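You operate a simulated robot arm through the tools that you are given. There is no shell and no other tool.

You are at the controls of a simulated robot arm. One attempt, no reset.

TASK
Clear the jammed lug out of the crimp press and finish the crimp.
Fine: switch off before lifting the guard; lay the lug on the bench; guard shut, slide left in, press off at the end.

Only the result counts: the job must be done as asked and must still hold three seconds after the hand-in. Knocking over, shifting, dropping, spilling or breaking anything else fails it.

THE ROBOT
A 7-joint arm with a two-finger parallel gripper, fixed in place. Base frame: the origin is at the foot of the arm, x ahead of it, y to its left, z up. Lengths are in m, angles in degrees, forces in N, time in s.
Its first joint turns from -166.0 to 166.0 degrees. Payload 1.57 kg.
Tool frame: the origin (TCP) lies between the finger pads and is the grasp point; the fingertips stand 0.03 m ahead of it; z points along the fingers, y is the line along which they close. Largest opening 0.08 m; finger width 0.017, thickness 0.012; the body of the gripper, 0.04 by 0.082 m, starts 0.08 m behind the TCP.
Orientation is that of the tool frame in the base frame, as a unit quaternion [w, x, y, z]. With the fingers straight down and closing along the base's y, the tool's x points along the base's -x, its y along +y and its z along -z.

THE INTERFACE
- The arm moves only by the tool move_arm. Its argument "plan" is one flat list of numbers, 7 for each row, row after row: the turn, a rotation vector about the base's x, y, z in degrees, then the shift along the base's x, y, z in m, then the opening in per cent of the stroke, from 0 (shut) to 100 (fully open). In form: [wx, wy, wz, dx, dy, dz, gripper, wx, wy, wz, dx, dy, dz, gripper, ...]. A call has 1 to 20 rows; each row shifts and turns the commanded pose from where the row before left it. A row lasts 0.2 s, in which the tool goes at most 0.05 m and 8.6 degrees; a call with a longer step from one row to the next is refused whole, and so is a gripper value outside its range. Where a pose cannot be reached the arm comes as near as it can. A force on the tool above 40 N (or 10 N above the force at the start of the call, whichever is more), or a blocked arm, ends the call early, and 0.2 s more pass. The fingers move at their own pace (about 0.153 m/s each) and stop on an object; they squeeze with about 43 N. The grip force told is the motor's: it shows also when the fingers shut on nothing. Time passes only in rows, and 0.2 s behind the last, so rows that do not move let the fingers close. It gives the time, the measured TCP pose, the force on the tool (base axes), the opening and the grip force at its end, in the units of the frame above (readings bear some noise), with the torque about the TCP (base axes, N m) and any sound that the robot's microphone picked up.
- Cameras (640 x 400 px; columns grow to the right, rows downward): "scene" is fixed at [0.3988, -0.6506, 1.3905]; the picture's right is [1.00, -0.10, 0.00], its down [-0.04, -0.36, -0.93] and it looks along [0.09, 0.93, -0.36] (base axes); focal length 309 px, centre (320, 200). "wrist" rides on the gripper at [0.072, -0.007, -0.122] in the tool frame; the picture's right is [0.09, 1.00, 0.00], its down [-0.84, 0.08, -0.54] and it looks along [-0.54, 0.05, 0.84] (tool axes); focal length 238 px, centre (320, 200). There is no depth. A picture from a camera that has moved, and an enlarged one, comes with that camera's place and axes in the base frame and with its lens.
- grab_frame(camera): a new picture of that camera. It takes no simulated time.
- enlarge(camera, box): a new picture of the part [left, top, right, bottom] of that camera's present view, enlarged. It takes no simulated time.
- job_done(): hands the job in; it is judged then, once.

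Nothing tells you positions but the pictures and the camera data. Unless the task says otherwise, let go and move clear before handing in.

The tools are called after ">>>" by a JSON object that holds its "api" and its "payload". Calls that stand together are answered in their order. move_arm: Moves the arm, as the interface text tells. Its arguments: {"type":"object","properties":{"plan":{"type":"array","items":{"type":"number"}}},"required":["plan"]} The other tools are called the same way: grab_frame (camera) takes a picture; enlarge (camera, box) takes an enlarged picture of a part of a camera's view; job_done () hands the job in.

At the start:

```text
t: 0.0
position: [0.5359, 0.1962, 1.2475]
orientation: [0.0, 0.0, 1.0, 0.0]
ft_force: [-0.7, 1.3, 0.1]
moment: [0.02, 0.02, 0.02]
width: 0.0802
finger_force: 0.1
```

scene: 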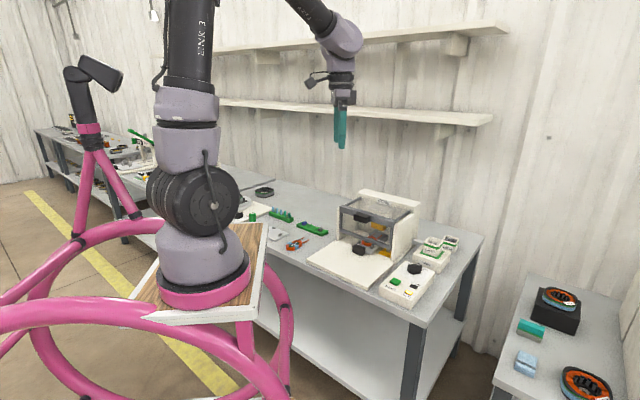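
wrist: 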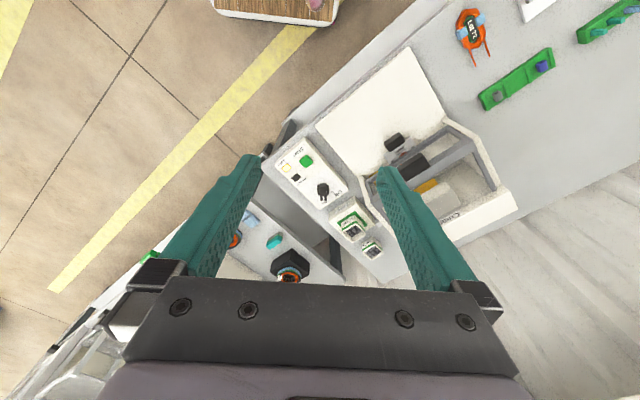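

I see a press with a guard on the bench ahead of the arm, and a control box with a switch to its right. I'll look closer before moving.

>>> {"api": "enlarge", "payload": {"camera": "scene", "box": [300, 170, 480, 310]}}

>>> {"api": "enlarge", "payload": {"camera": "scene", "box": [325, 180, 425, 260]}}

>>> {"api": "enlarge", "payload": {"camera": "wrist", "box": [260, 40, 520, 240]}}

>>> {"api": "enlarge", "payload": {"camera": "scene", "box": [370, 220, 470, 310]}}

```text
2.86 times, centred on (390, 240) of scene
camera zoom: at [0.3988, -0.6506, 1.3905], right [1.0, -0.1, 0.0], down [-0.04, -0.36, -0.93], along [0.09, 0.93, -0.36], focal length 883 px, centre (120, 86)
```

zoom: 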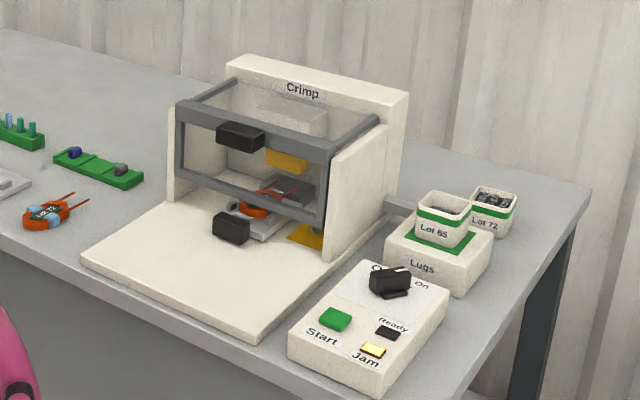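

```text
5.00 times, centred on (375, 220) of scene
camera zoom: at [0.3988, -0.6506, 1.3905], right [1.0, -0.1, 0.0], down [-0.04, -0.36, -0.93], along [0.09, 0.93, -0.36], focal length 1544 px, centre (45, 100)
```

zoom: 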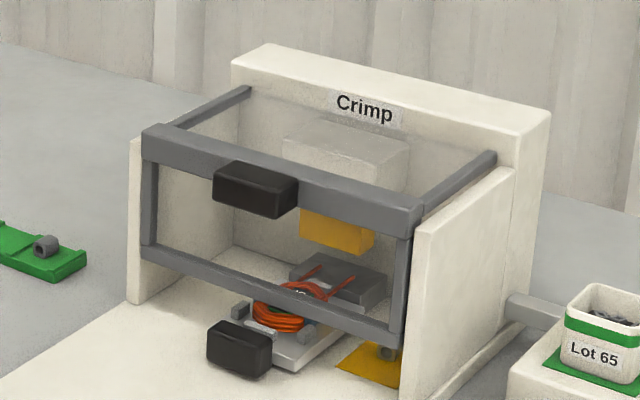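

```text
2.00 times, centred on (390, 140) of wrist
camera zoom: at [0.464, 0.1893, 1.3692], right [-0.09, 1.0, 0.0], down [0.84, 0.08, 0.54], along [0.54, 0.05, -0.84], focal length 477 px, centre (180, 320)
```

zoom: 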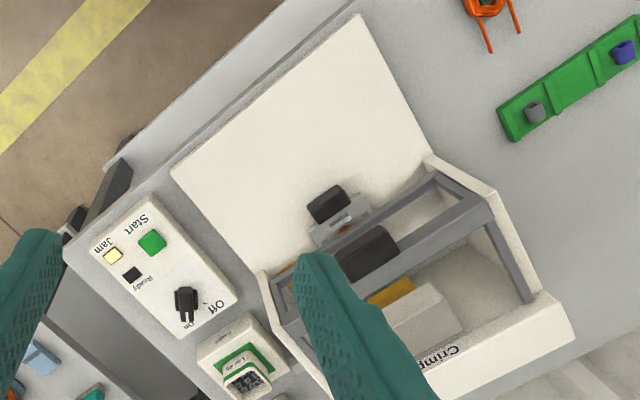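

```text
4.44 times, centred on (420, 265) of scene
camera zoom: at [0.3988, -0.6506, 1.3905], right [1.0, -0.1, 0.0], down [-0.04, -0.36, -0.93], along [0.09, 0.93, -0.36], focal length 1373 px, centre (-124, -89)
```

zoom: 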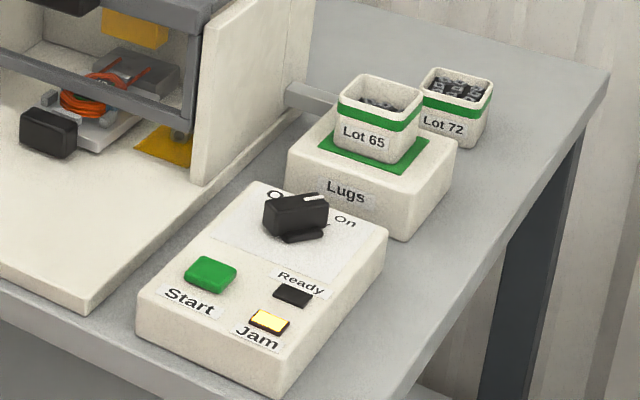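

I place the press at about (0.65, 0.38), turned 45° and facing the robot, with its base plate near z 0.74 and the switch knob near (0.81, 0.23, 0.785). Next I'll turn the tool 45° and come lower to see it better.

>>> {"api": "move_arm", "payload": {"plan": [0, 0, 7.5, 0.0, 0.009, -0.033, 100, 0, 0, 7.5, 0.0, 0.009, -0.033, 100, 0, 0, 7.5, 0.0, 0.009, -0.033, 100, 0, 0, 7.5, 0.0, 0.009, -0.033, 100, 0, 0, 7.5, 0.0, 0.009, -0.033, 100, 0, 0, 7.5, 0.0, 0.009, -0.033, 100]}}

>>> {"api": "grab_frame", "payload": {"camera": "wrist"}}

>>> {"api": "grab_frame", "payload": {"camera": "scene"}}

```text
t: 1.4
position: [0.5357, 0.2495, 1.052]
orientation: [0.0, -0.384, 0.923, 0.0]
ft_force: [0.6, 0.2, -0.1]
moment: [0.06, -0.03, -0.02]
width: 0.08
finger_force: 0.1
```

```text
taken
camera wrist: at [0.4887, 0.1936, 1.1721], right [-0.77, 0.64, 0.0], down [0.54, 0.65, 0.54], along [0.35, 0.42, -0.84], focal length 238 px, centre (320, 200)
```

wrist: 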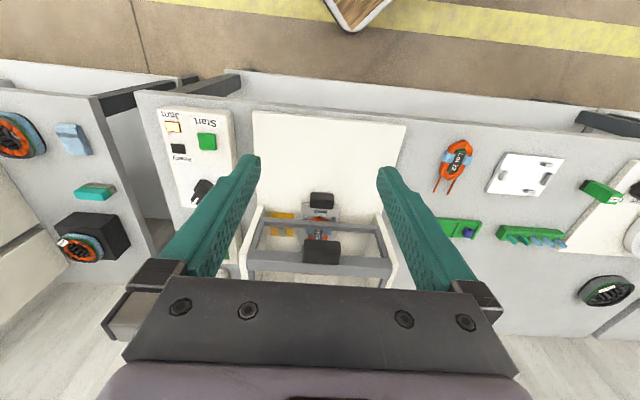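

```text
taken
```

scene: 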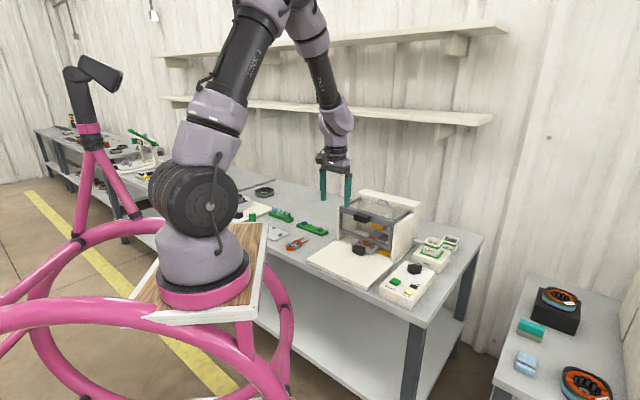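

The press is now in line with the tool; next I'll look at the details.

>>> {"api": "enlarge", "payload": {"camera": "wrist", "box": [240, 170, 400, 290]}}

>>> {"api": "enlarge", "payload": {"camera": "wrist", "box": [140, 90, 260, 230]}}

>>> {"api": "enlarge", "payload": {"camera": "scene", "box": [340, 210, 410, 260]}}

```text
3.33 times, centred on (320, 230) of wrist
camera zoom: at [0.4887, 0.1936, 1.1721], right [-0.77, 0.64, 0.0], down [0.54, 0.65, 0.54], along [0.35, 0.42, -0.84], focal length 794 px, centre (320, 100)
```

zoom: 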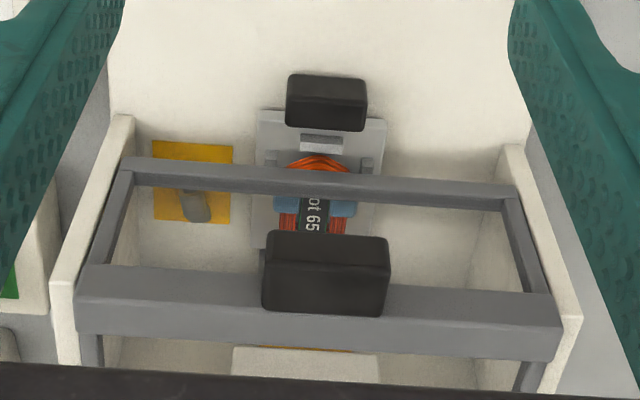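

```text
2.86 times, centred on (200, 160) of wrist
camera zoom: at [0.4887, 0.1936, 1.1721], right [-0.77, 0.64, 0.0], down [0.54, 0.65, 0.54], along [0.35, 0.42, -0.84], focal length 681 px, centre (663, 314)
```

zoom: 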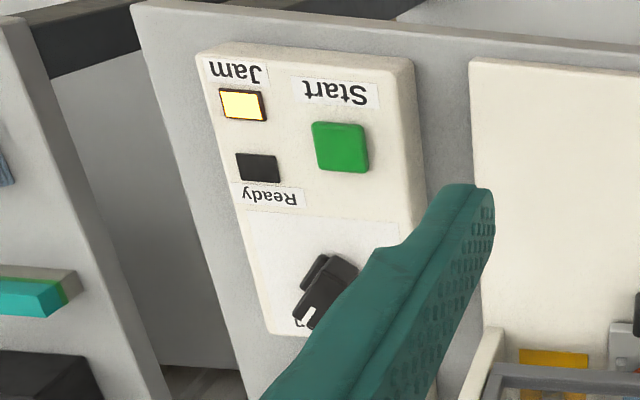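

```text
8.00 times, centred on (375, 235) of scene
camera zoom: at [0.3988, -0.6506, 1.3905], right [1.0, -0.1, 0.0], down [-0.04, -0.36, -0.93], along [0.09, 0.93, -0.36], focal length 2471 px, centre (-120, -80)
```

zoom: 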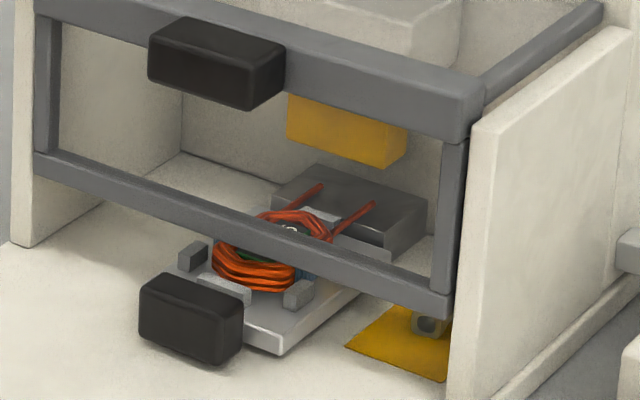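

The lug sits on the yellow patch inside the guard on the right, and the slide with the Lot 65 coil is in. I'll go over the control box to see the switch up close.

>>> {"api": "move_arm", "payload": {"plan": [0, 0, 0, 0.027, -0.01125, -0.0165, 100, 0, 0, 0, 0.027, -0.01125, -0.0165, 100, 0, 0, 0, 0.027, -0.01125, -0.0165, 100, 0, 0, 0, 0.027, -0.01125, -0.0165, 100, 0, 0, 0, 0.027, -0.01125, -0.0165, 100, 0, 0, 0, 0.027, -0.01125, -0.0165, 100, 0, 0, 0, 0.027, -0.01125, -0.0165, 100, 0, 0, 0, 0.027, -0.01125, -0.0165, 100]}}

>>> {"api": "grab_frame", "payload": {"camera": "wrist"}}

>>> {"api": "enlarge", "payload": {"camera": "wrist", "box": [230, 100, 410, 280]}}

>>> {"api": "enlarge", "payload": {"camera": "scene", "box": [330, 180, 470, 310]}}

```text
t: 3.2
position: [0.7518, 0.1616, 0.9166]
orientation: [0.001, -0.383, 0.924, 0.0]
ft_force: [-0.7, -0.3, 0.9]
moment: [0.0, 0.01, -0.01]
width: 0.08
finger_force: 0.2
```

```text
taken
camera wrist: at [0.7047, 0.1041, 1.038], right [-0.77, 0.64, 0.0], down [0.54, 0.65, 0.54], along [0.35, 0.42, -0.84], focal length 238 px, centre (320, 200)
```

wrist: 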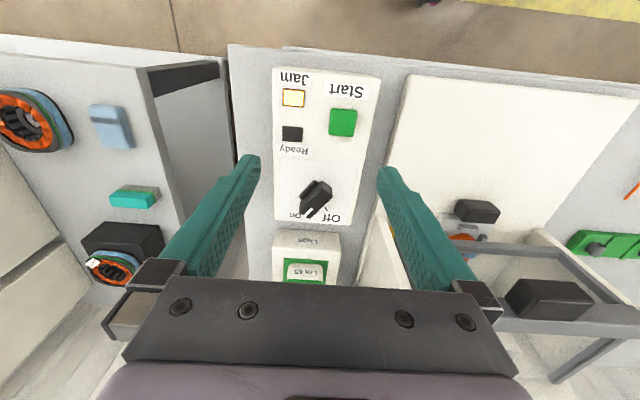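

```text
2.22 times, centred on (320, 190) of wrist
camera zoom: at [0.7047, 0.1041, 1.038], right [-0.77, 0.64, 0.0], down [0.54, 0.65, 0.54], along [0.35, 0.42, -0.84], focal length 530 px, centre (320, 222)
```

zoom: 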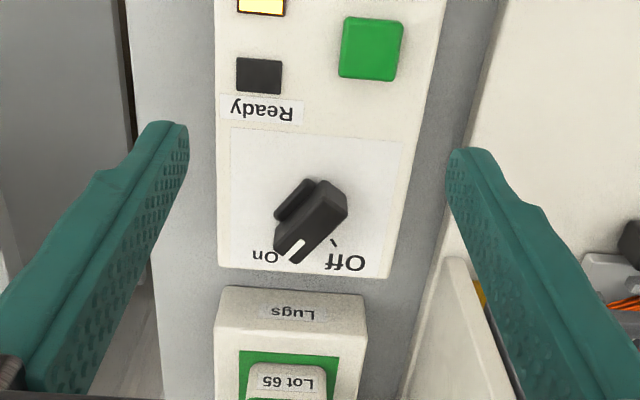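

```text
3.08 times, centred on (400, 245) of scene
camera zoom: at [0.3988, -0.6506, 1.3905], right [1.0, -0.1, 0.0], down [-0.04, -0.36, -0.93], along [0.09, 0.93, -0.36], focal length 950 px, centre (74, 62)
```

zoom: 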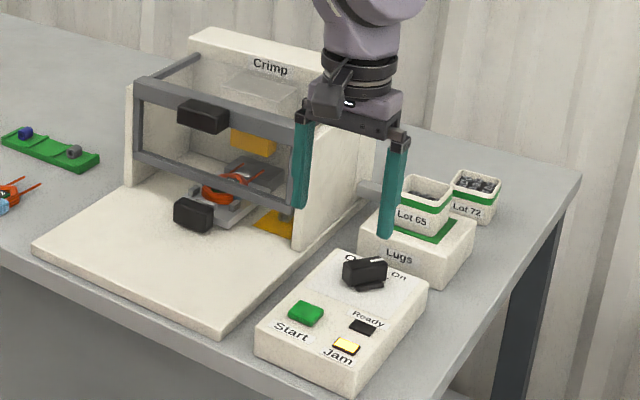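

The switch is a bar knob pointing at On, with the Off mark clockwise or anticlockwise of it by some tens of degrees. I'll zoom in to measure it.

>>> {"api": "enlarge", "payload": {"camera": "wrist", "box": [285, 165, 355, 235]}}

>>> {"api": "enlarge", "payload": {"camera": "scene", "box": [395, 250, 445, 300]}}

>>> {"api": "enlarge", "payload": {"camera": "wrist", "box": [260, 60, 400, 180]}}

```text
5.71 times, centred on (320, 200) of wrist
camera zoom: at [0.7047, 0.1041, 1.038], right [-0.77, 0.64, 0.0], down [0.54, 0.65, 0.54], along [0.35, 0.42, -0.84], focal length 1362 px, centre (320, 200)
```

zoom: 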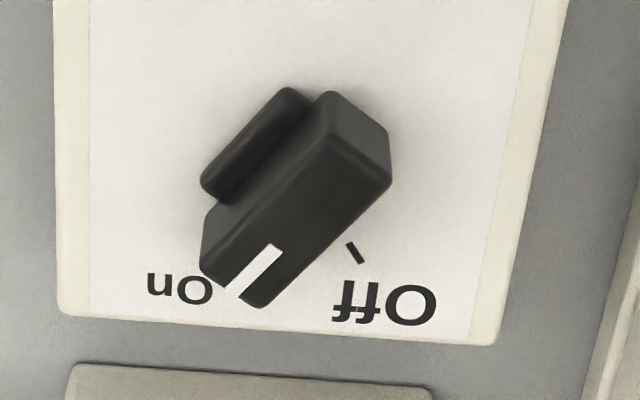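

```text
8.00 times, centred on (420, 275) of scene
camera zoom: at [0.3988, -0.6506, 1.3905], right [1.0, -0.1, 0.0], down [-0.04, -0.36, -0.93], along [0.09, 0.93, -0.36], focal length 2471 px, centre (-480, -400)
```

zoom: 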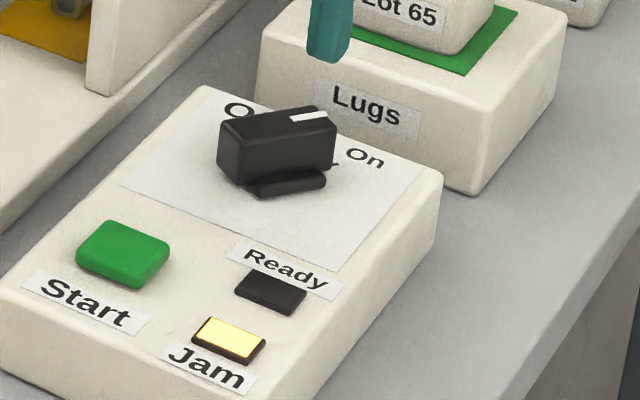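

```text
3.33 times, centred on (330, 120) of wrist
camera zoom: at [0.7047, 0.1041, 1.038], right [-0.77, 0.64, 0.0], down [0.54, 0.65, 0.54], along [0.35, 0.42, -0.84], focal length 794 px, centre (287, 467)
```

zoom: 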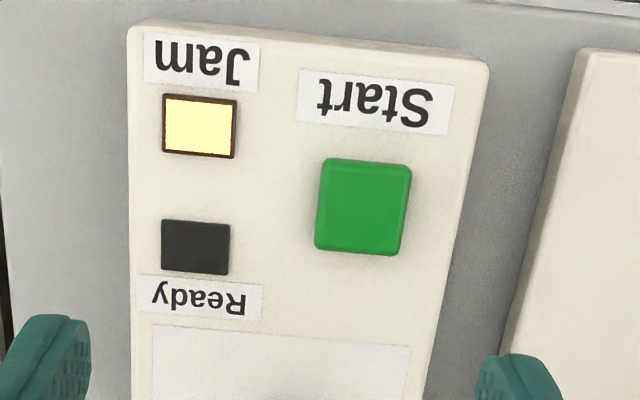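

The knob is a bar about 42×16 mm at (0.816, 0.230), with its top at z 0.79. It points about 7° from +x (On), and the Off mark sits at about 82°. I'll line up above it.

>>> {"api": "move_arm", "payload": {"plan": [0, 0, -7.5, 0.0128, 0.0137, -0.005, 60, 0, 0, -7.5, 0.0128, 0.0137, -0.005, 60, 0, 0, -7.5, 0.0128, 0.0137, -0.005, 60, 0, 0, -7.5, 0.0128, 0.0137, -0.005, 60, 0, 0, -7.5, 0.0128, 0.0137, -0.005, 60]}}

>>> {"api": "grab_frame", "payload": {"camera": "wrist"}}

>>> {"api": "enlarge", "payload": {"camera": "scene", "box": [370, 200, 470, 310]}}

```text
t: 4.4
position: [0.816, 0.2295, 0.892]
orientation: [0.0, -0.064, 0.998, 0.0]
ft_force: [-0.1, 0.6, -0.6]
moment: [-0.01, 0.01, 0.01]
width: 0.0481
finger_force: 0.1
```

```text
taken
camera wrist: at [0.7455, 0.2128, 1.0133], right [-0.22, 0.98, 0.0], down [0.82, 0.18, 0.54], along [0.53, 0.12, -0.84], focal length 238 px, centre (320, 200)
```

wrist: 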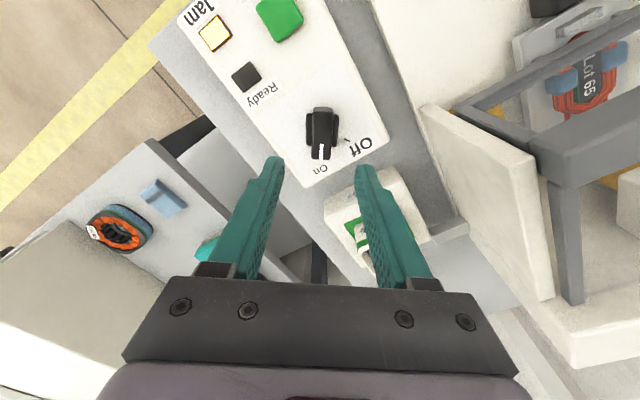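

```text
3.64 times, centred on (420, 255) of scene
camera zoom: at [0.3988, -0.6506, 1.3905], right [1.0, -0.1, 0.0], down [-0.04, -0.36, -0.93], along [0.09, 0.93, -0.36], focal length 1123 px, centre (-44, 0)
```

zoom: 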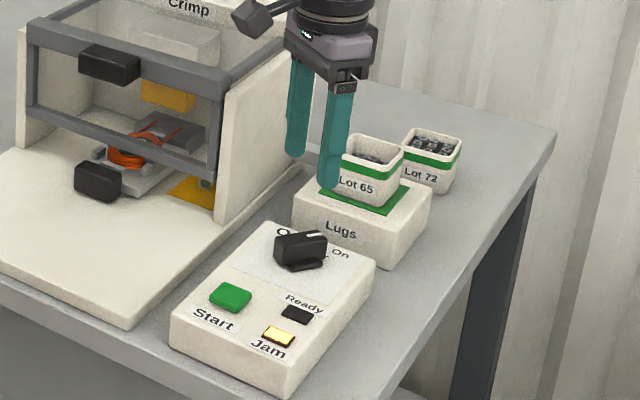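

The fingers are above the knob; I'll check the alignment.

>>> {"api": "enlarge", "payload": {"camera": "wrist", "box": [260, 80, 400, 190]}}

```text
3.64 times, centred on (330, 135) of wrist
camera zoom: at [0.7455, 0.2128, 1.0133], right [-0.22, 0.98, 0.0], down [0.82, 0.18, 0.54], along [0.53, 0.12, -0.84], focal length 867 px, centre (284, 436)
```

zoom: 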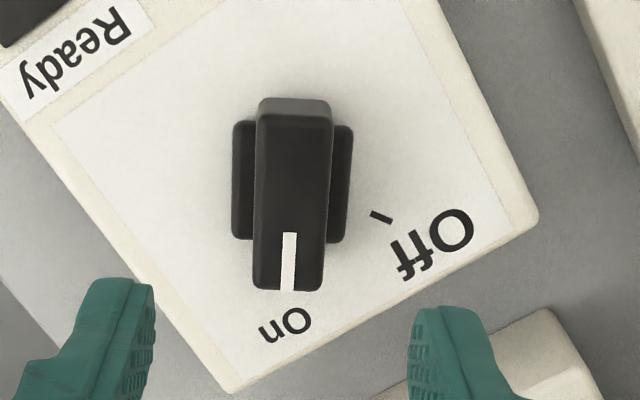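

The knob bar is centred at (0.8155, 0.2305) at about 11°. I'll lower onto it and grip it.

>>> {"api": "move_arm", "payload": {"plan": [0, 0, 3, 0, 0.001, -0.04, 60, 0, 0, 0, 0, 0, -0.03, 60, 0, 0, 0, 0, 0, -0.012, 60, 0, 0, 0, 0, 0, 0, 60, 0, 0, 0, 0, 0, 0, 0, 0, 0, 0, 0, 0, 0, 0]}}

>>> {"api": "enlarge", "payload": {"camera": "scene", "box": [370, 220, 470, 310]}}

>>> {"api": "grab_frame", "payload": {"camera": "wrist"}}

```text
t: 5.8
position: [0.8168, 0.2309, 0.8122]
orientation: [0.0, -0.091, 0.996, 0.0]
ft_force: [1.1, 1.1, -2.0]
moment: [0.19, -0.68, -0.05]
width: 0.02
finger_force: 33.5
```

```text
4.44 times, centred on (420, 265) of scene
camera zoom: at [0.3988, -0.6506, 1.3905], right [1.0, -0.1, 0.0], down [-0.04, -0.36, -0.93], along [0.09, 0.93, -0.36], focal length 1373 px, centre (-124, -89)
```

zoom: 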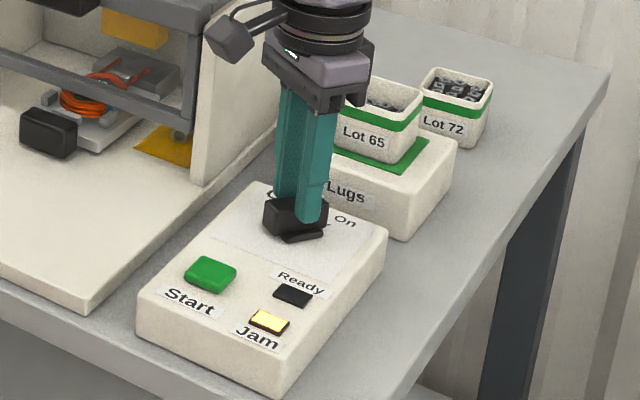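

```text
taken
camera wrist: at [0.7468, 0.2112, 0.9321], right [-0.27, 0.96, 0.0], down [0.81, 0.23, 0.54], along [0.52, 0.15, -0.84], focal length 238 px, centre (320, 200)
```

wrist: 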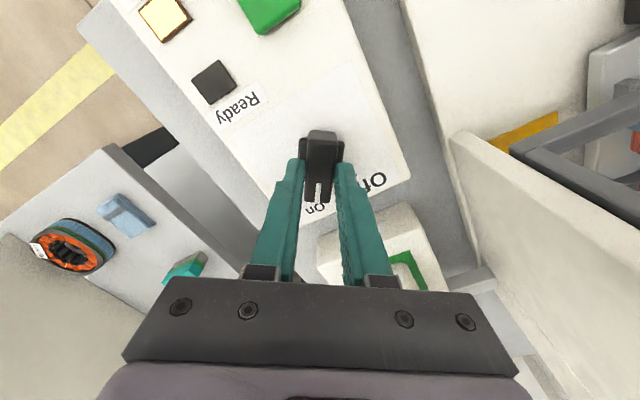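

I have the knob in the grip. Next I'll turn it anticlockwise toward Off, watching the torque.

>>> {"api": "move_arm", "payload": {"plan": [0, 0, 6.5, 0, 0, 0, 0, 0, 0, 6.5, 0, 0, 0, 0, 0, 0, 6.5, 0, 0, 0, 0, 0, 0, 6.5, 0, 0, 0, 0, 0, 0, 6.5, 0, 0, 0, 0, 0, 0, 6.5, 0, 0, 0, 0]}}

>>> {"api": "enlarge", "payload": {"camera": "scene", "box": [370, 220, 470, 310]}}

>>> {"api": "enlarge", "payload": {"camera": "wrist", "box": [260, 80, 400, 220]}}

```text
t: 7.2
position: [0.818, 0.2309, 0.8107]
orientation: [0.0, -0.42, 0.908, 0.0]
ft_force: [11.1, 4.4, -4.9]
moment: [-0.2, 0.1, -0.02]
width: 0.0199
finger_force: 33.9
```

```text
4.44 times, centred on (420, 265) of scene
camera zoom: at [0.3988, -0.6506, 1.3905], right [1.0, -0.1, 0.0], down [-0.04, -0.36, -0.93], along [0.09, 0.93, -0.36], focal length 1373 px, centre (-124, -89)
```

zoom: 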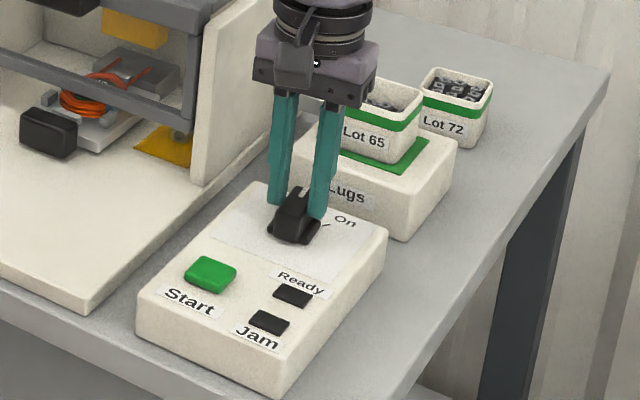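

```text
2.86 times, centred on (330, 150) of wrist
camera zoom: at [0.7751, 0.1711, 0.9321], right [-0.82, 0.57, 0.0], down [0.48, 0.69, 0.54], along [0.31, 0.44, -0.84], focal length 681 px, centre (291, 343)
```

zoom: 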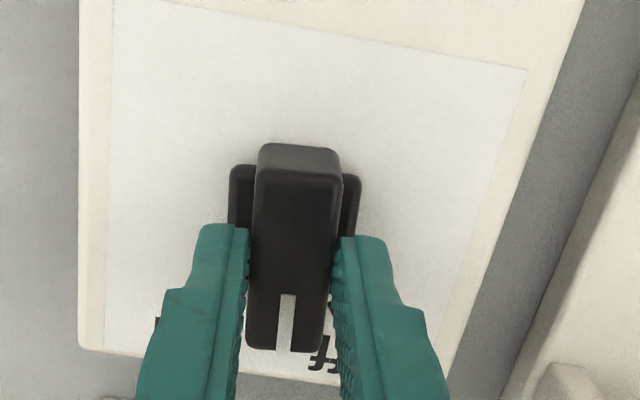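

The Jam lamp went out, so the knob is past the middle. I'll finish the turn to Off, easing the side load.

>>> {"api": "move_arm", "payload": {"plan": [0, 0, 6, 0.001, 0.0005, 0, 0, 0, 0, 6, 0.001, 0.0005, 0, 0, 0, 0, 6, 0, 0, 0, 0, 0, 0, 6, 0, 0, 0, 0, 0, 0, 5, 0, 0, 0, 0]}}

>>> {"api": "enlarge", "payload": {"camera": "scene", "box": [370, 220, 470, 310]}}

>>> {"api": "enlarge", "payload": {"camera": "wrist", "box": [260, 80, 400, 220]}}

```text
t: 8.4
position: [0.8178, 0.2293, 0.8105]
orientation: [-0.001, -0.634, 0.774, -0.001]
ft_force: [-7.3, -10.4, 9.9]
moment: [-0.57, 0.23, 0.07]
width: 0.02
finger_force: 33.9
```

```text
4.44 times, centred on (420, 265) of scene
camera zoom: at [0.3988, -0.6506, 1.3905], right [1.0, -0.1, 0.0], down [-0.04, -0.36, -0.93], along [0.09, 0.93, -0.36], focal length 1373 px, centre (-124, -89)
```

zoom: 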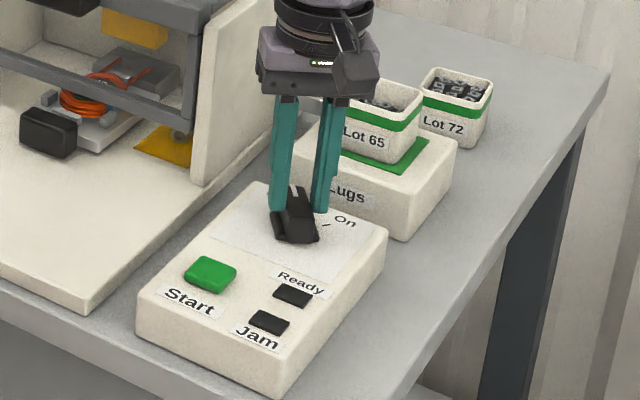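

```text
2.86 times, centred on (330, 150) of wrist
camera zoom: at [0.8097, 0.1582, 0.9322], right [-0.99, 0.11, 0.0], down [0.09, 0.84, 0.54], along [0.06, 0.54, -0.84], focal length 681 px, centre (291, 343)
```

zoom: 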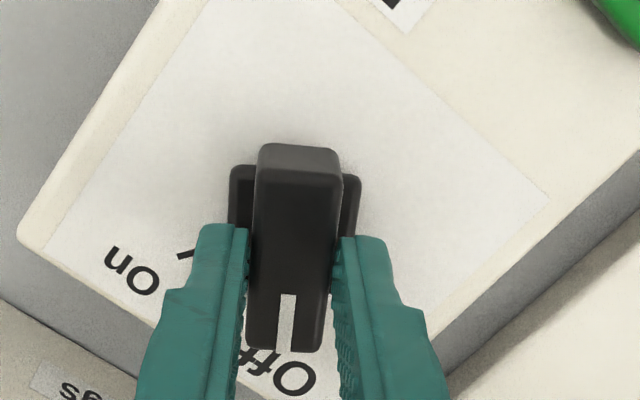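

The knob is at the Off mark and both lamps are dark. I'll let go and rise.

>>> {"api": "move_arm", "payload": {"plan": [0, 0, 0, 0, 0, 0, 60, 0, 0, 0, 0, 0, 0, 60, 0, 0, 0, 0, 0, 0.04, 60, 0, 0, 0, 0, 0, 0.05, 60, 0, 0, 0, 0, 0, 0.05, 60]}}

>>> {"api": "grab_frame", "payload": {"camera": "wrist"}}

>>> {"api": "enlarge", "payload": {"camera": "scene", "box": [395, 240, 455, 300]}}

```text
t: 9.6
position: [0.8201, 0.2297, 0.9513]
orientation: [-0.001, -0.633, 0.774, 0.001]
ft_force: [0.7, 0.3, -0.7]
moment: [-0.03, 0.07, 0.01]
width: 0.0483
finger_force: 0.0
```

```text
taken
camera wrist: at [0.8124, 0.1578, 1.0726], right [-0.99, 0.11, 0.0], down [0.09, 0.84, 0.54], along [0.06, 0.54, -0.84], focal length 238 px, centre (320, 200)
```

wrist: 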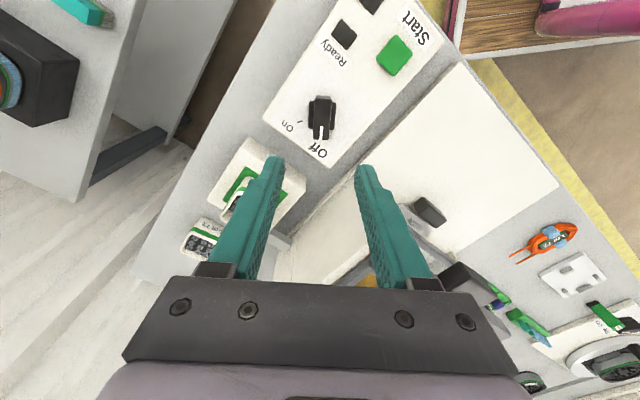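

```text
6.67 times, centred on (425, 270) of scene
camera zoom: at [0.3988, -0.6506, 1.3905], right [1.0, -0.1, 0.0], down [-0.04, -0.36, -0.93], along [0.09, 0.93, -0.36], focal length 2059 px, centre (-380, -267)
```

zoom: 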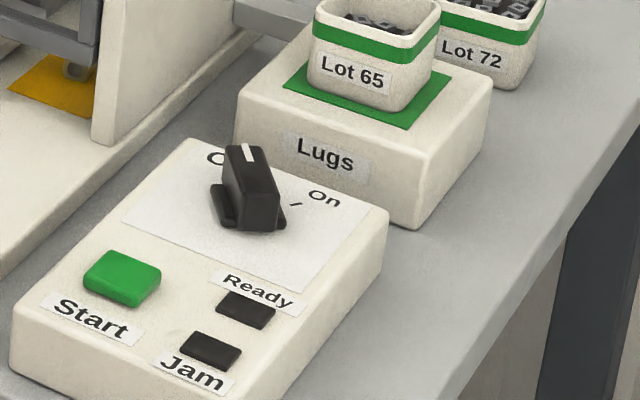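

The switch is at Off and stays there. Next is the guard: its handle is near (0.664, 0.408, 0.90) with the hinge at the rear top. I'll move in front of the press and tilt the tool to view it.

>>> {"api": "move_arm", "payload": {"plan": [0, 0, -6.72, -0.0404, 0.0076, 0.007, 100, 0, 0, -6.72, -0.0404, 0.0076, 0, 100, 0, 0, -6.72, -0.0404, 0.0076, 0, 100, 0, 0, -6.72, -0.0404, 0.0076, 0, 100, 0, 0, -6.72, -0.0404, 0.0076, 0, 100, 0, 0, 0, -0.0404, 0.0076, 0, 100, 0, 0, 0, -0.0404, 0.0076, 0, 100, 5.3, -5.3, 0, 0, 0, 0, 100, 5.3, -5.3, 0, 0, 0, 0, 100, 5.3, -5.3, 0, 0, 0, 0, 100, 5.3, -5.3, 0, 0, 0, 0, 100, 5.3, -5.3, 0, 0, 0, 0, 100, 5.3, -5.3, 0, 0, 0, 0, 100]}}

>>> {"api": "grab_frame", "payload": {"camera": "wrist"}}

>>> {"api": "grab_frame", "payload": {"camera": "scene"}}

```text
t: 12.4
position: [0.5349, 0.2838, 0.9589]
orientation: [0.354, -0.352, 0.854, 0.147]
ft_force: [-0.3, -0.7, 1.1]
moment: [-0.03, 0.0, 0.0]
width: 0.0801
finger_force: 0.1
```

```text
taken
camera wrist: at [0.4427, 0.1828, 0.9924], right [-0.75, 0.66, -0.06], down [0.09, 0.2, 0.98], along [0.66, 0.72, -0.21], focal length 238 px, centre (320, 200)
```

wrist: 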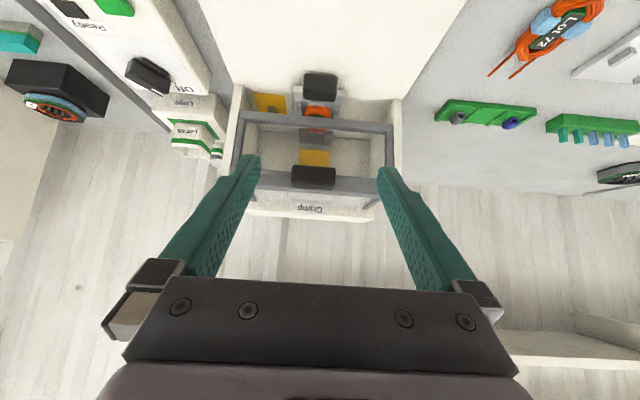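

```text
taken
```

scene: 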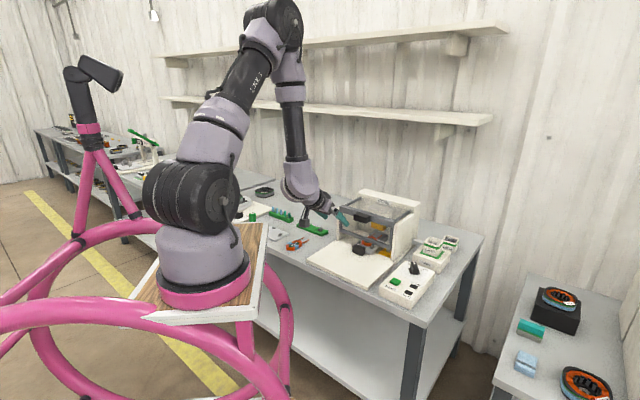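

Good front view, shown upside down. I'll zoom in on the press.

>>> {"api": "enlarge", "payload": {"camera": "wrist", "box": [220, 60, 420, 230]}}

>>> {"api": "enlarge", "payload": {"camera": "scene", "box": [330, 180, 430, 270]}}

>>> {"api": "enlarge", "payload": {"camera": "wrist", "box": [240, 70, 340, 150]}}

```text
2.35 times, centred on (320, 145) of wrist
camera zoom: at [0.4427, 0.1828, 0.9924], right [-0.75, 0.66, -0.06], down [0.09, 0.2, 0.98], along [0.66, 0.72, -0.21], focal length 561 px, centre (320, 329)
```

zoom: 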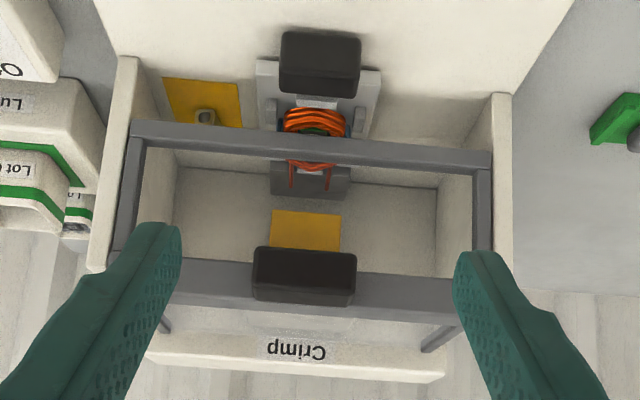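

```text
4.44 times, centred on (380, 225) of scene
camera zoom: at [0.3988, -0.6506, 1.3905], right [1.0, -0.1, 0.0], down [-0.04, -0.36, -0.93], along [0.09, 0.93, -0.36], focal length 1373 px, centre (53, 89)
```

zoom: 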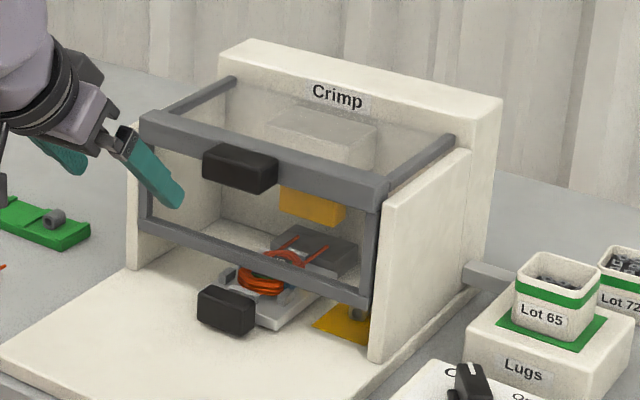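

```text
5.00 times, centred on (290, 110) of wrist
camera zoom: at [0.4427, 0.1828, 0.9924], right [-0.75, 0.66, -0.06], down [0.09, 0.2, 0.98], along [0.66, 0.72, -0.21], focal length 1192 px, centre (470, 650)
```

zoom: 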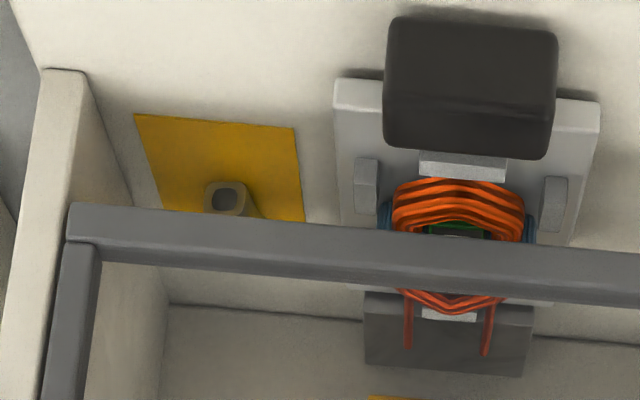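

The handle's centre comes out at (0.663, 0.407, 0.898). I'll bring the tool level, pointing into the press, in front of the handle.

>>> {"api": "move_arm", "payload": {"plan": [5.3, -5.3, 0, 0.0051, 0.0046, -0.0102, 100, 5.3, -5.3, 0, 0.0051, 0.0046, -0.0102, 100, 5.3, -5.3, 0, 0.0051, 0.0046, -0.0102, 100, 5.3, -5.3, 0, 0.0051, 0.0046, -0.0102, 100, 5.3, -5.3, 0, 0.0051, 0.0046, -0.0102, 100, 5.3, -5.3, 0, 0.0051, 0.0046, -0.0102, 100]}}

>>> {"api": "grab_frame", "payload": {"camera": "wrist"}}

>>> {"api": "enlarge", "payload": {"camera": "scene", "box": [300, 170, 430, 270]}}

```text
t: 13.8
position: [0.5655, 0.3128, 0.8972]
orientation: [0.653, -0.271, 0.653, 0.27]
ft_force: [-1.3, 0.1, 0.2]
moment: [-0.02, 0.04, -0.06]
width: 0.0799
finger_force: 0.2
```

```text
taken
camera wrist: at [0.483, 0.2217, 0.8241], right [-0.7, 0.7, -0.09], down [-0.44, -0.33, 0.84], along [0.56, 0.63, 0.54], focal length 238 px, centre (320, 200)
```

wrist: 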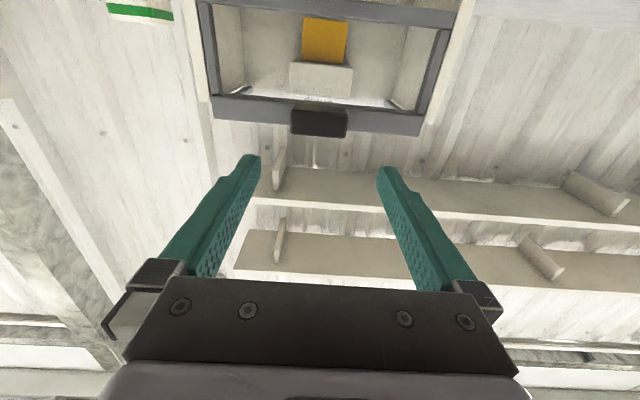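

```text
4.00 times, centred on (365, 220) of scene
camera zoom: at [0.3988, -0.6506, 1.3905], right [1.0, -0.1, 0.0], down [-0.04, -0.36, -0.93], along [0.09, 0.93, -0.36], focal length 1236 px, centre (140, 120)
```

zoom: 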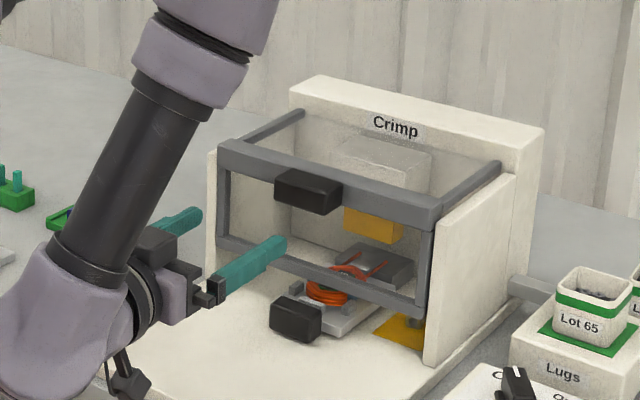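

The handle is centred between the fingers. I'll advance to straddle it.

>>> {"api": "move_arm", "payload": {"plan": [0, 0, 0, 0.0202, 0.0202, -0.001, 100, 0, 0, 0, 0.0202, 0.0202, -0.001, 100, 0, 0, 0, 0.0202, 0.0202, -0.001, 100, 0, 0, 0, 0.0202, 0.0202, 0, 100]}}

>>> {"api": "grab_frame", "payload": {"camera": "wrist"}}

>>> {"api": "enlarge", "payload": {"camera": "scene", "box": [330, 180, 430, 270]}}

```text
t: 14.8
position: [0.6477, 0.392, 0.8933]
orientation: [0.653, -0.27, 0.654, 0.271]
ft_force: [0.4, -0.6, -0.6]
moment: [0.02, 0.0, -0.01]
width: 0.0799
finger_force: 0.1
```

```text
taken
camera wrist: at [0.5652, 0.3013, 0.821], right [-0.7, 0.7, -0.09], down [-0.44, -0.33, 0.84], along [0.56, 0.63, 0.54], focal length 238 px, centre (320, 200)
```

wrist: 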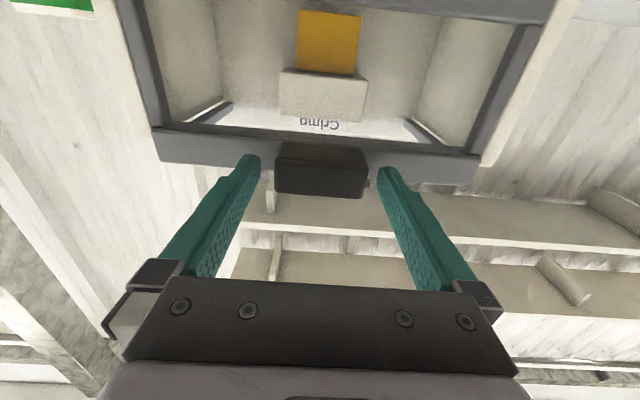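

```text
4.44 times, centred on (380, 225) of scene
camera zoom: at [0.3988, -0.6506, 1.3905], right [1.0, -0.1, 0.0], down [-0.04, -0.36, -0.93], along [0.09, 0.93, -0.36], focal length 1373 px, centre (53, 89)
```

zoom: 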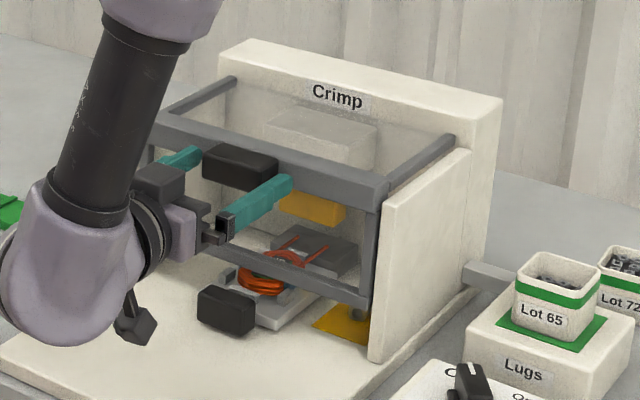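

The fingers straddle the handle; I'll close on it.

>>> {"api": "move_arm", "payload": {"plan": [0, 0, 0, 0, 0, 0.002, 0, 0, 0, 0, 0, 0, 0, 0, 0, 0, 0, 0, 0, 0, 0]}}

>>> {"api": "enlarge", "payload": {"camera": "wrist", "box": [200, 100, 440, 250]}}

>>> {"api": "enlarge", "payload": {"camera": "scene", "box": [350, 195, 410, 245]}}

```text
t: 15.6
position: [0.6467, 0.3931, 0.8955]
orientation: [0.653, -0.27, 0.654, 0.271]
ft_force: [3.3, 12.8, -11.1]
moment: [-1.16, 0.95, 0.0]
width: 0.0598
finger_force: 44.6
```

```text
2.67 times, centred on (320, 175) of wrist
camera zoom: at [0.5648, 0.3014, 0.8228], right [-0.7, 0.7, -0.09], down [-0.43, -0.33, 0.84], along [0.56, 0.63, 0.54], focal length 636 px, centre (320, 267)
```

zoom: 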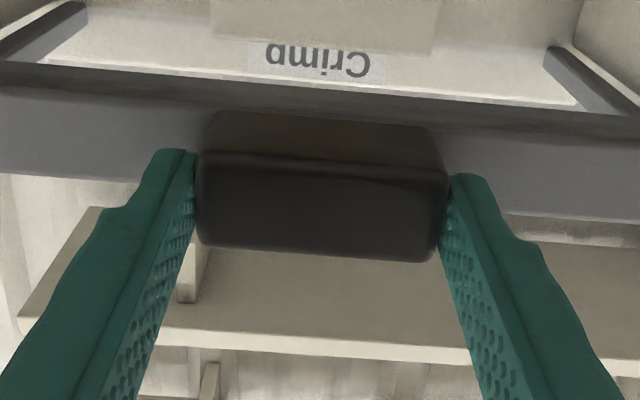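

```text
8.00 times, centred on (380, 220) of scene
camera zoom: at [0.3988, -0.6506, 1.3905], right [1.0, -0.1, 0.0], down [-0.04, -0.36, -0.93], along [0.09, 0.93, -0.36], focal length 2471 px, centre (-160, 40)
```

zoom: 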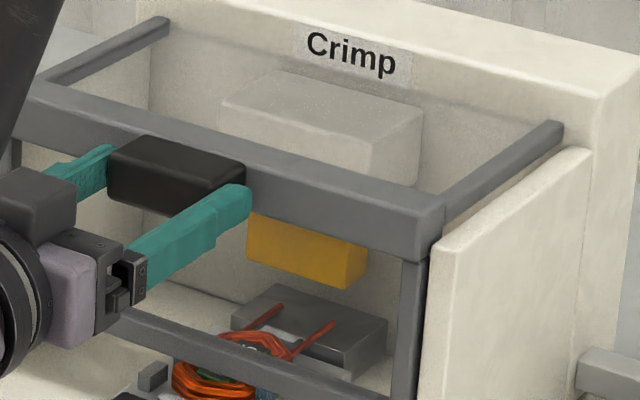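

The handle is held (width 60 mm). I take the hinge at v≈0.925, z≈0.903, and will lift along the arc a little at first.

>>> {"api": "move_arm", "payload": {"plan": [-5.3, 5.3, 0, 0.0004, 0.0004, 0.0249, 0, -5.3, 5.3, 0, 0.0027, 0.0027, 0.0245, 0, -5.3, 5.3, 0, 0.0049, 0.0049, 0.0239, 0, -5.3, 5.3, 0, 0.0071, 0.0071, 0.0227, 0]}}

>>> {"api": "enlarge", "payload": {"camera": "scene", "box": [310, 160, 430, 260]}}

```text
t: 16.6
position: [0.6617, 0.4069, 0.9925]
orientation: [0.462, -0.331, 0.8, 0.192]
ft_force: [0.7, 2.7, -3.2]
moment: [0.24, -0.19, -0.5]
width: 0.0597
finger_force: 44.9
```

```text
4.00 times, centred on (370, 210) of scene
camera zoom: at [0.3988, -0.6506, 1.3905], right [1.0, -0.1, 0.0], down [-0.04, -0.36, -0.93], along [0.09, 0.93, -0.36], focal length 1236 px, centre (120, 160)
```

zoom: 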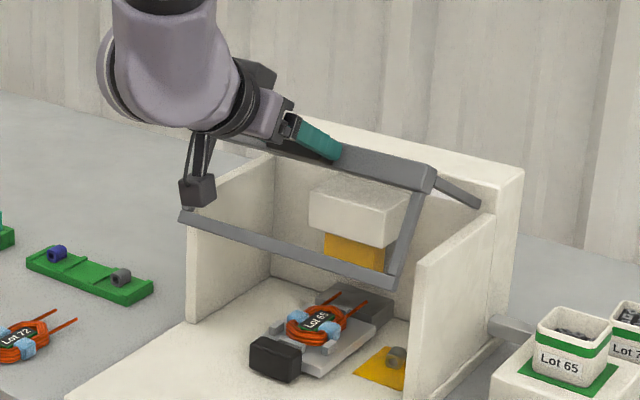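

The guard is lifting smoothly with low force. I'll continue along the arc.

>>> {"api": "move_arm", "payload": {"plan": [-5.3, 5.3, 0, 0.0092, 0.0092, 0.0213, 0, -5.3, 5.3, 0, 0.011, 0.011, 0.0193, 0, -5.3, 5.3, 0, 0.0127, 0.0127, 0.0172, 0, -5.3, 5.3, 0, 0.0142, 0.0142, 0.0146, 0, -5.3, 5.3, 0, 0.0154, 0.0154, 0.0119, 0]}}

>>> {"api": "enlarge", "payload": {"camera": "scene", "box": [310, 140, 430, 260]}}

```text
t: 17.8
position: [0.725, 0.471, 1.0804]
orientation: [0.182, -0.374, 0.906, 0.074]
ft_force: [-6.2, -1.8, 19.8]
moment: [0.86, -0.69, -0.01]
width: 0.0601
finger_force: 45.0
```

```text
3.33 times, centred on (370, 200) of scene
camera zoom: at [0.3988, -0.6506, 1.3905], right [1.0, -0.1, 0.0], down [-0.04, -0.36, -0.93], along [0.09, 0.93, -0.36], focal length 1030 px, centre (153, 200)
```

zoom: 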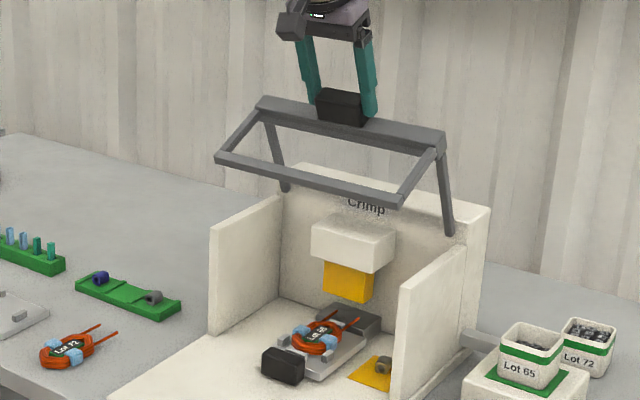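

The guard is at about 67°. I'll continue a bit further.

>>> {"api": "move_arm", "payload": {"plan": [-5.3, 5.3, 0, 0.0164, 0.0164, 0.011, 0, -5.3, 5.3, 0, 0.017, 0.017, 0.0069, 0]}}

>>> {"api": "enlarge", "payload": {"camera": "scene", "box": [310, 140, 430, 260]}}

```text
t: 18.4
position: [0.7599, 0.5046, 1.0965]
orientation: [0.062, -0.382, 0.922, 0.025]
ft_force: [1.0, 5.8, 12.1]
moment: [1.23, -0.78, -0.09]
width: 0.0596
finger_force: 44.9
```

```text
3.33 times, centred on (370, 200) of scene
camera zoom: at [0.3988, -0.6506, 1.3905], right [1.0, -0.1, 0.0], down [-0.04, -0.36, -0.93], along [0.09, 0.93, -0.36], focal length 1030 px, centre (153, 200)
```

zoom: 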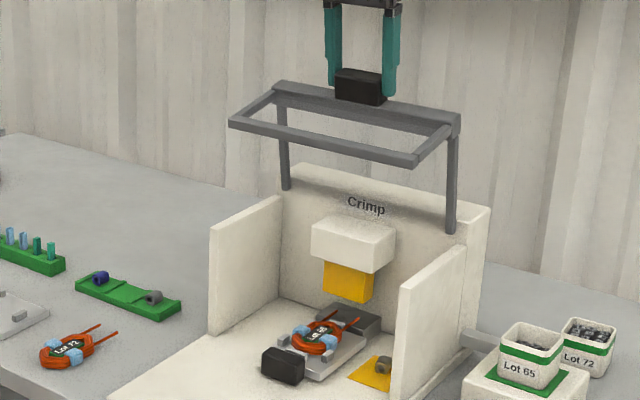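

At about 82° now. I'll go on slightly past vertical to find where the guard rests open.

>>> {"api": "move_arm", "payload": {"plan": [-5.3, 5.3, 0, 0.0175, 0.0175, 0.0036, 0, -5.3, 5.3, 0, 0.0176, 0.0176, -0.0006, 0]}}

>>> {"api": "enlarge", "payload": {"camera": "scene", "box": [310, 140, 430, 260]}}

```text
t: 18.7
position: [0.7627, 0.5094, 1.0892]
orientation: [0.024, -0.383, 0.923, 0.011]
ft_force: [-1.0, 7.4, -5.5]
moment: [0.84, -0.44, -0.38]
width: 0.0598
finger_force: 45.1
out of reach, approached as far as the arm can: row 1
stopped in row 1: the force on the tool passed its limit at 96 N (the readings are from after the stop); the commanded pose is now the measured one
```

```text
3.33 times, centred on (370, 200) of scene
camera zoom: at [0.3988, -0.6506, 1.3905], right [1.0, -0.1, 0.0], down [-0.04, -0.36, -0.93], along [0.09, 0.93, -0.36], focal length 1030 px, centre (153, 200)
```

zoom: 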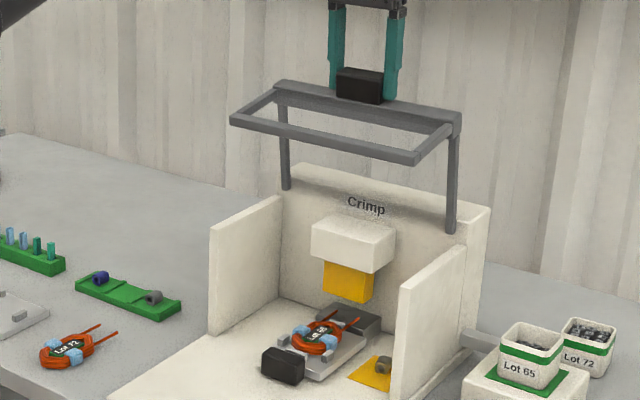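

The arm hit its reach limit with the tool upright, with the guard at about 83°, and readings suggest it still wants to fall shut. I'll pivot the tool about the handle to lean forward, which gains reach, and then push past vertical.

>>> {"api": "move_arm", "payload": {"plan": [5.3, -5.3, 0, -0.0016, -0.0016, -0.0003, 0, 5.3, -5.3, 0, -0.0016, -0.0016, -0.0005, 0, 5.3, -5.3, 0, -0.0016, -0.0016, -0.0008, 0]}}

>>> {"api": "enlarge", "payload": {"camera": "scene", "box": [310, 120, 430, 240]}}

>>> {"api": "grab_frame", "payload": {"camera": "wrist"}}

```text
t: 19.5
position: [0.7577, 0.5025, 1.0878]
orientation: [0.202, -0.373, 0.902, 0.085]
ft_force: [-11.3, -2.6, -7.3]
moment: [-1.32, 0.81, -0.06]
width: 0.0599
finger_force: 45.1
```

```text
3.33 times, centred on (370, 180) of scene
camera zoom: at [0.3988, -0.6506, 1.3905], right [1.0, -0.1, 0.0], down [-0.04, -0.36, -0.93], along [0.09, 0.93, -0.36], focal length 1030 px, centre (153, 267)
```

zoom: 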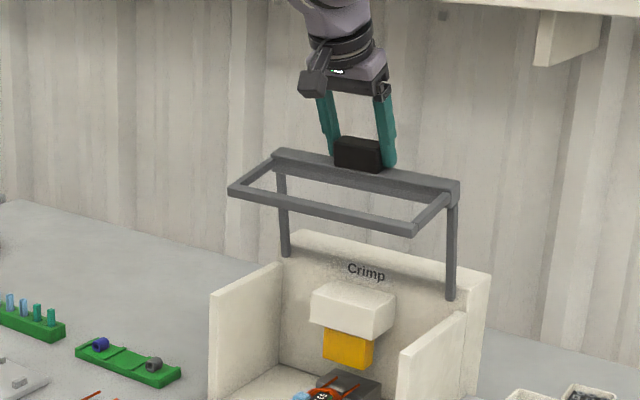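

```text
taken
camera wrist: at [0.6785, 0.4148, 1.1671], right [-0.76, 0.65, -0.04], down [0.32, 0.42, 0.85], along [0.56, 0.63, -0.53], focal length 238 px, centre (320, 200)
```

wrist: 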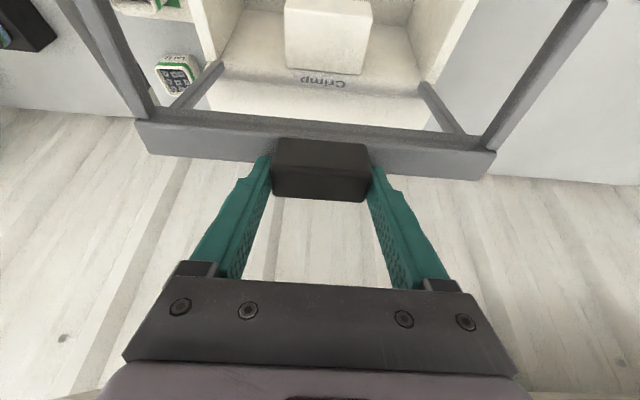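

The pivot slips as intended, with the guard still held at about 83°. I'll lean the tool a bit more, then carry the guard past vertical.

>>> {"api": "move_arm", "payload": {"plan": [5.3, -5.3, 0, -0.0014, -0.0014, -0.0012, 0, 5.3, -5.3, 0, -0.0014, -0.0014, -0.0013, 0, -5.3, 5.3, 0, 0.0171, 0.0171, 0.0034, 0, -5.3, 5.3, 0, 0.0173, 0.0173, 0.0002, 0]}}

>>> {"api": "enlarge", "payload": {"camera": "scene", "box": [310, 120, 430, 240]}}

```text
t: 20.5
position: [0.7901, 0.5368, 1.0936]
orientation: [0.207, -0.373, 0.9, 0.087]
ft_force: [-1.1, 10.7, 16.5]
moment: [1.38, -0.53, -0.24]
width: 0.06
finger_force: 45.3
```

```text
3.33 times, centred on (370, 180) of scene
camera zoom: at [0.3988, -0.6506, 1.3905], right [1.0, -0.1, 0.0], down [-0.04, -0.36, -0.93], along [0.09, 0.93, -0.36], focal length 1030 px, centre (153, 267)
```

zoom: 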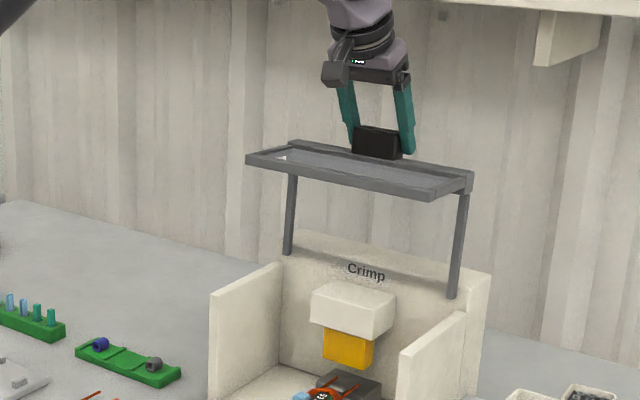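

Past vertical now, at about 98°. I'll carry it further until it meets its stop.

>>> {"api": "move_arm", "payload": {"plan": [-5.3, 5.3, 0, 0.0171, 0.0171, -0.0025, 0]}}

>>> {"api": "enlarge", "payload": {"camera": "scene", "box": [310, 120, 430, 240]}}

```text
t: 20.9
position: [0.8024, 0.5465, 1.0925]
orientation: [0.171, -0.377, 0.908, 0.071]
ft_force: [1.5, 7.8, 2.0]
moment: [0.73, -1.02, -0.1]
width: 0.0599
finger_force: 45.2
stopped in row 1: the force on the tool passed its limit at 47 N (the readings are from after the stop); the commanded pose is now the measured one
```

```text
3.33 times, centred on (370, 180) of scene
camera zoom: at [0.3988, -0.6506, 1.3905], right [1.0, -0.1, 0.0], down [-0.04, -0.36, -0.93], along [0.09, 0.93, -0.36], focal length 1030 px, centre (153, 267)
```

zoom: 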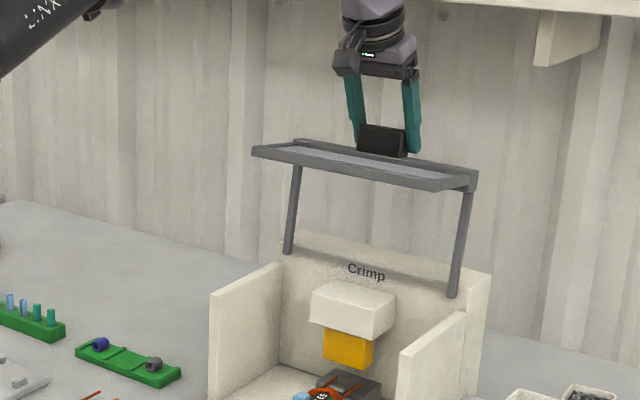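

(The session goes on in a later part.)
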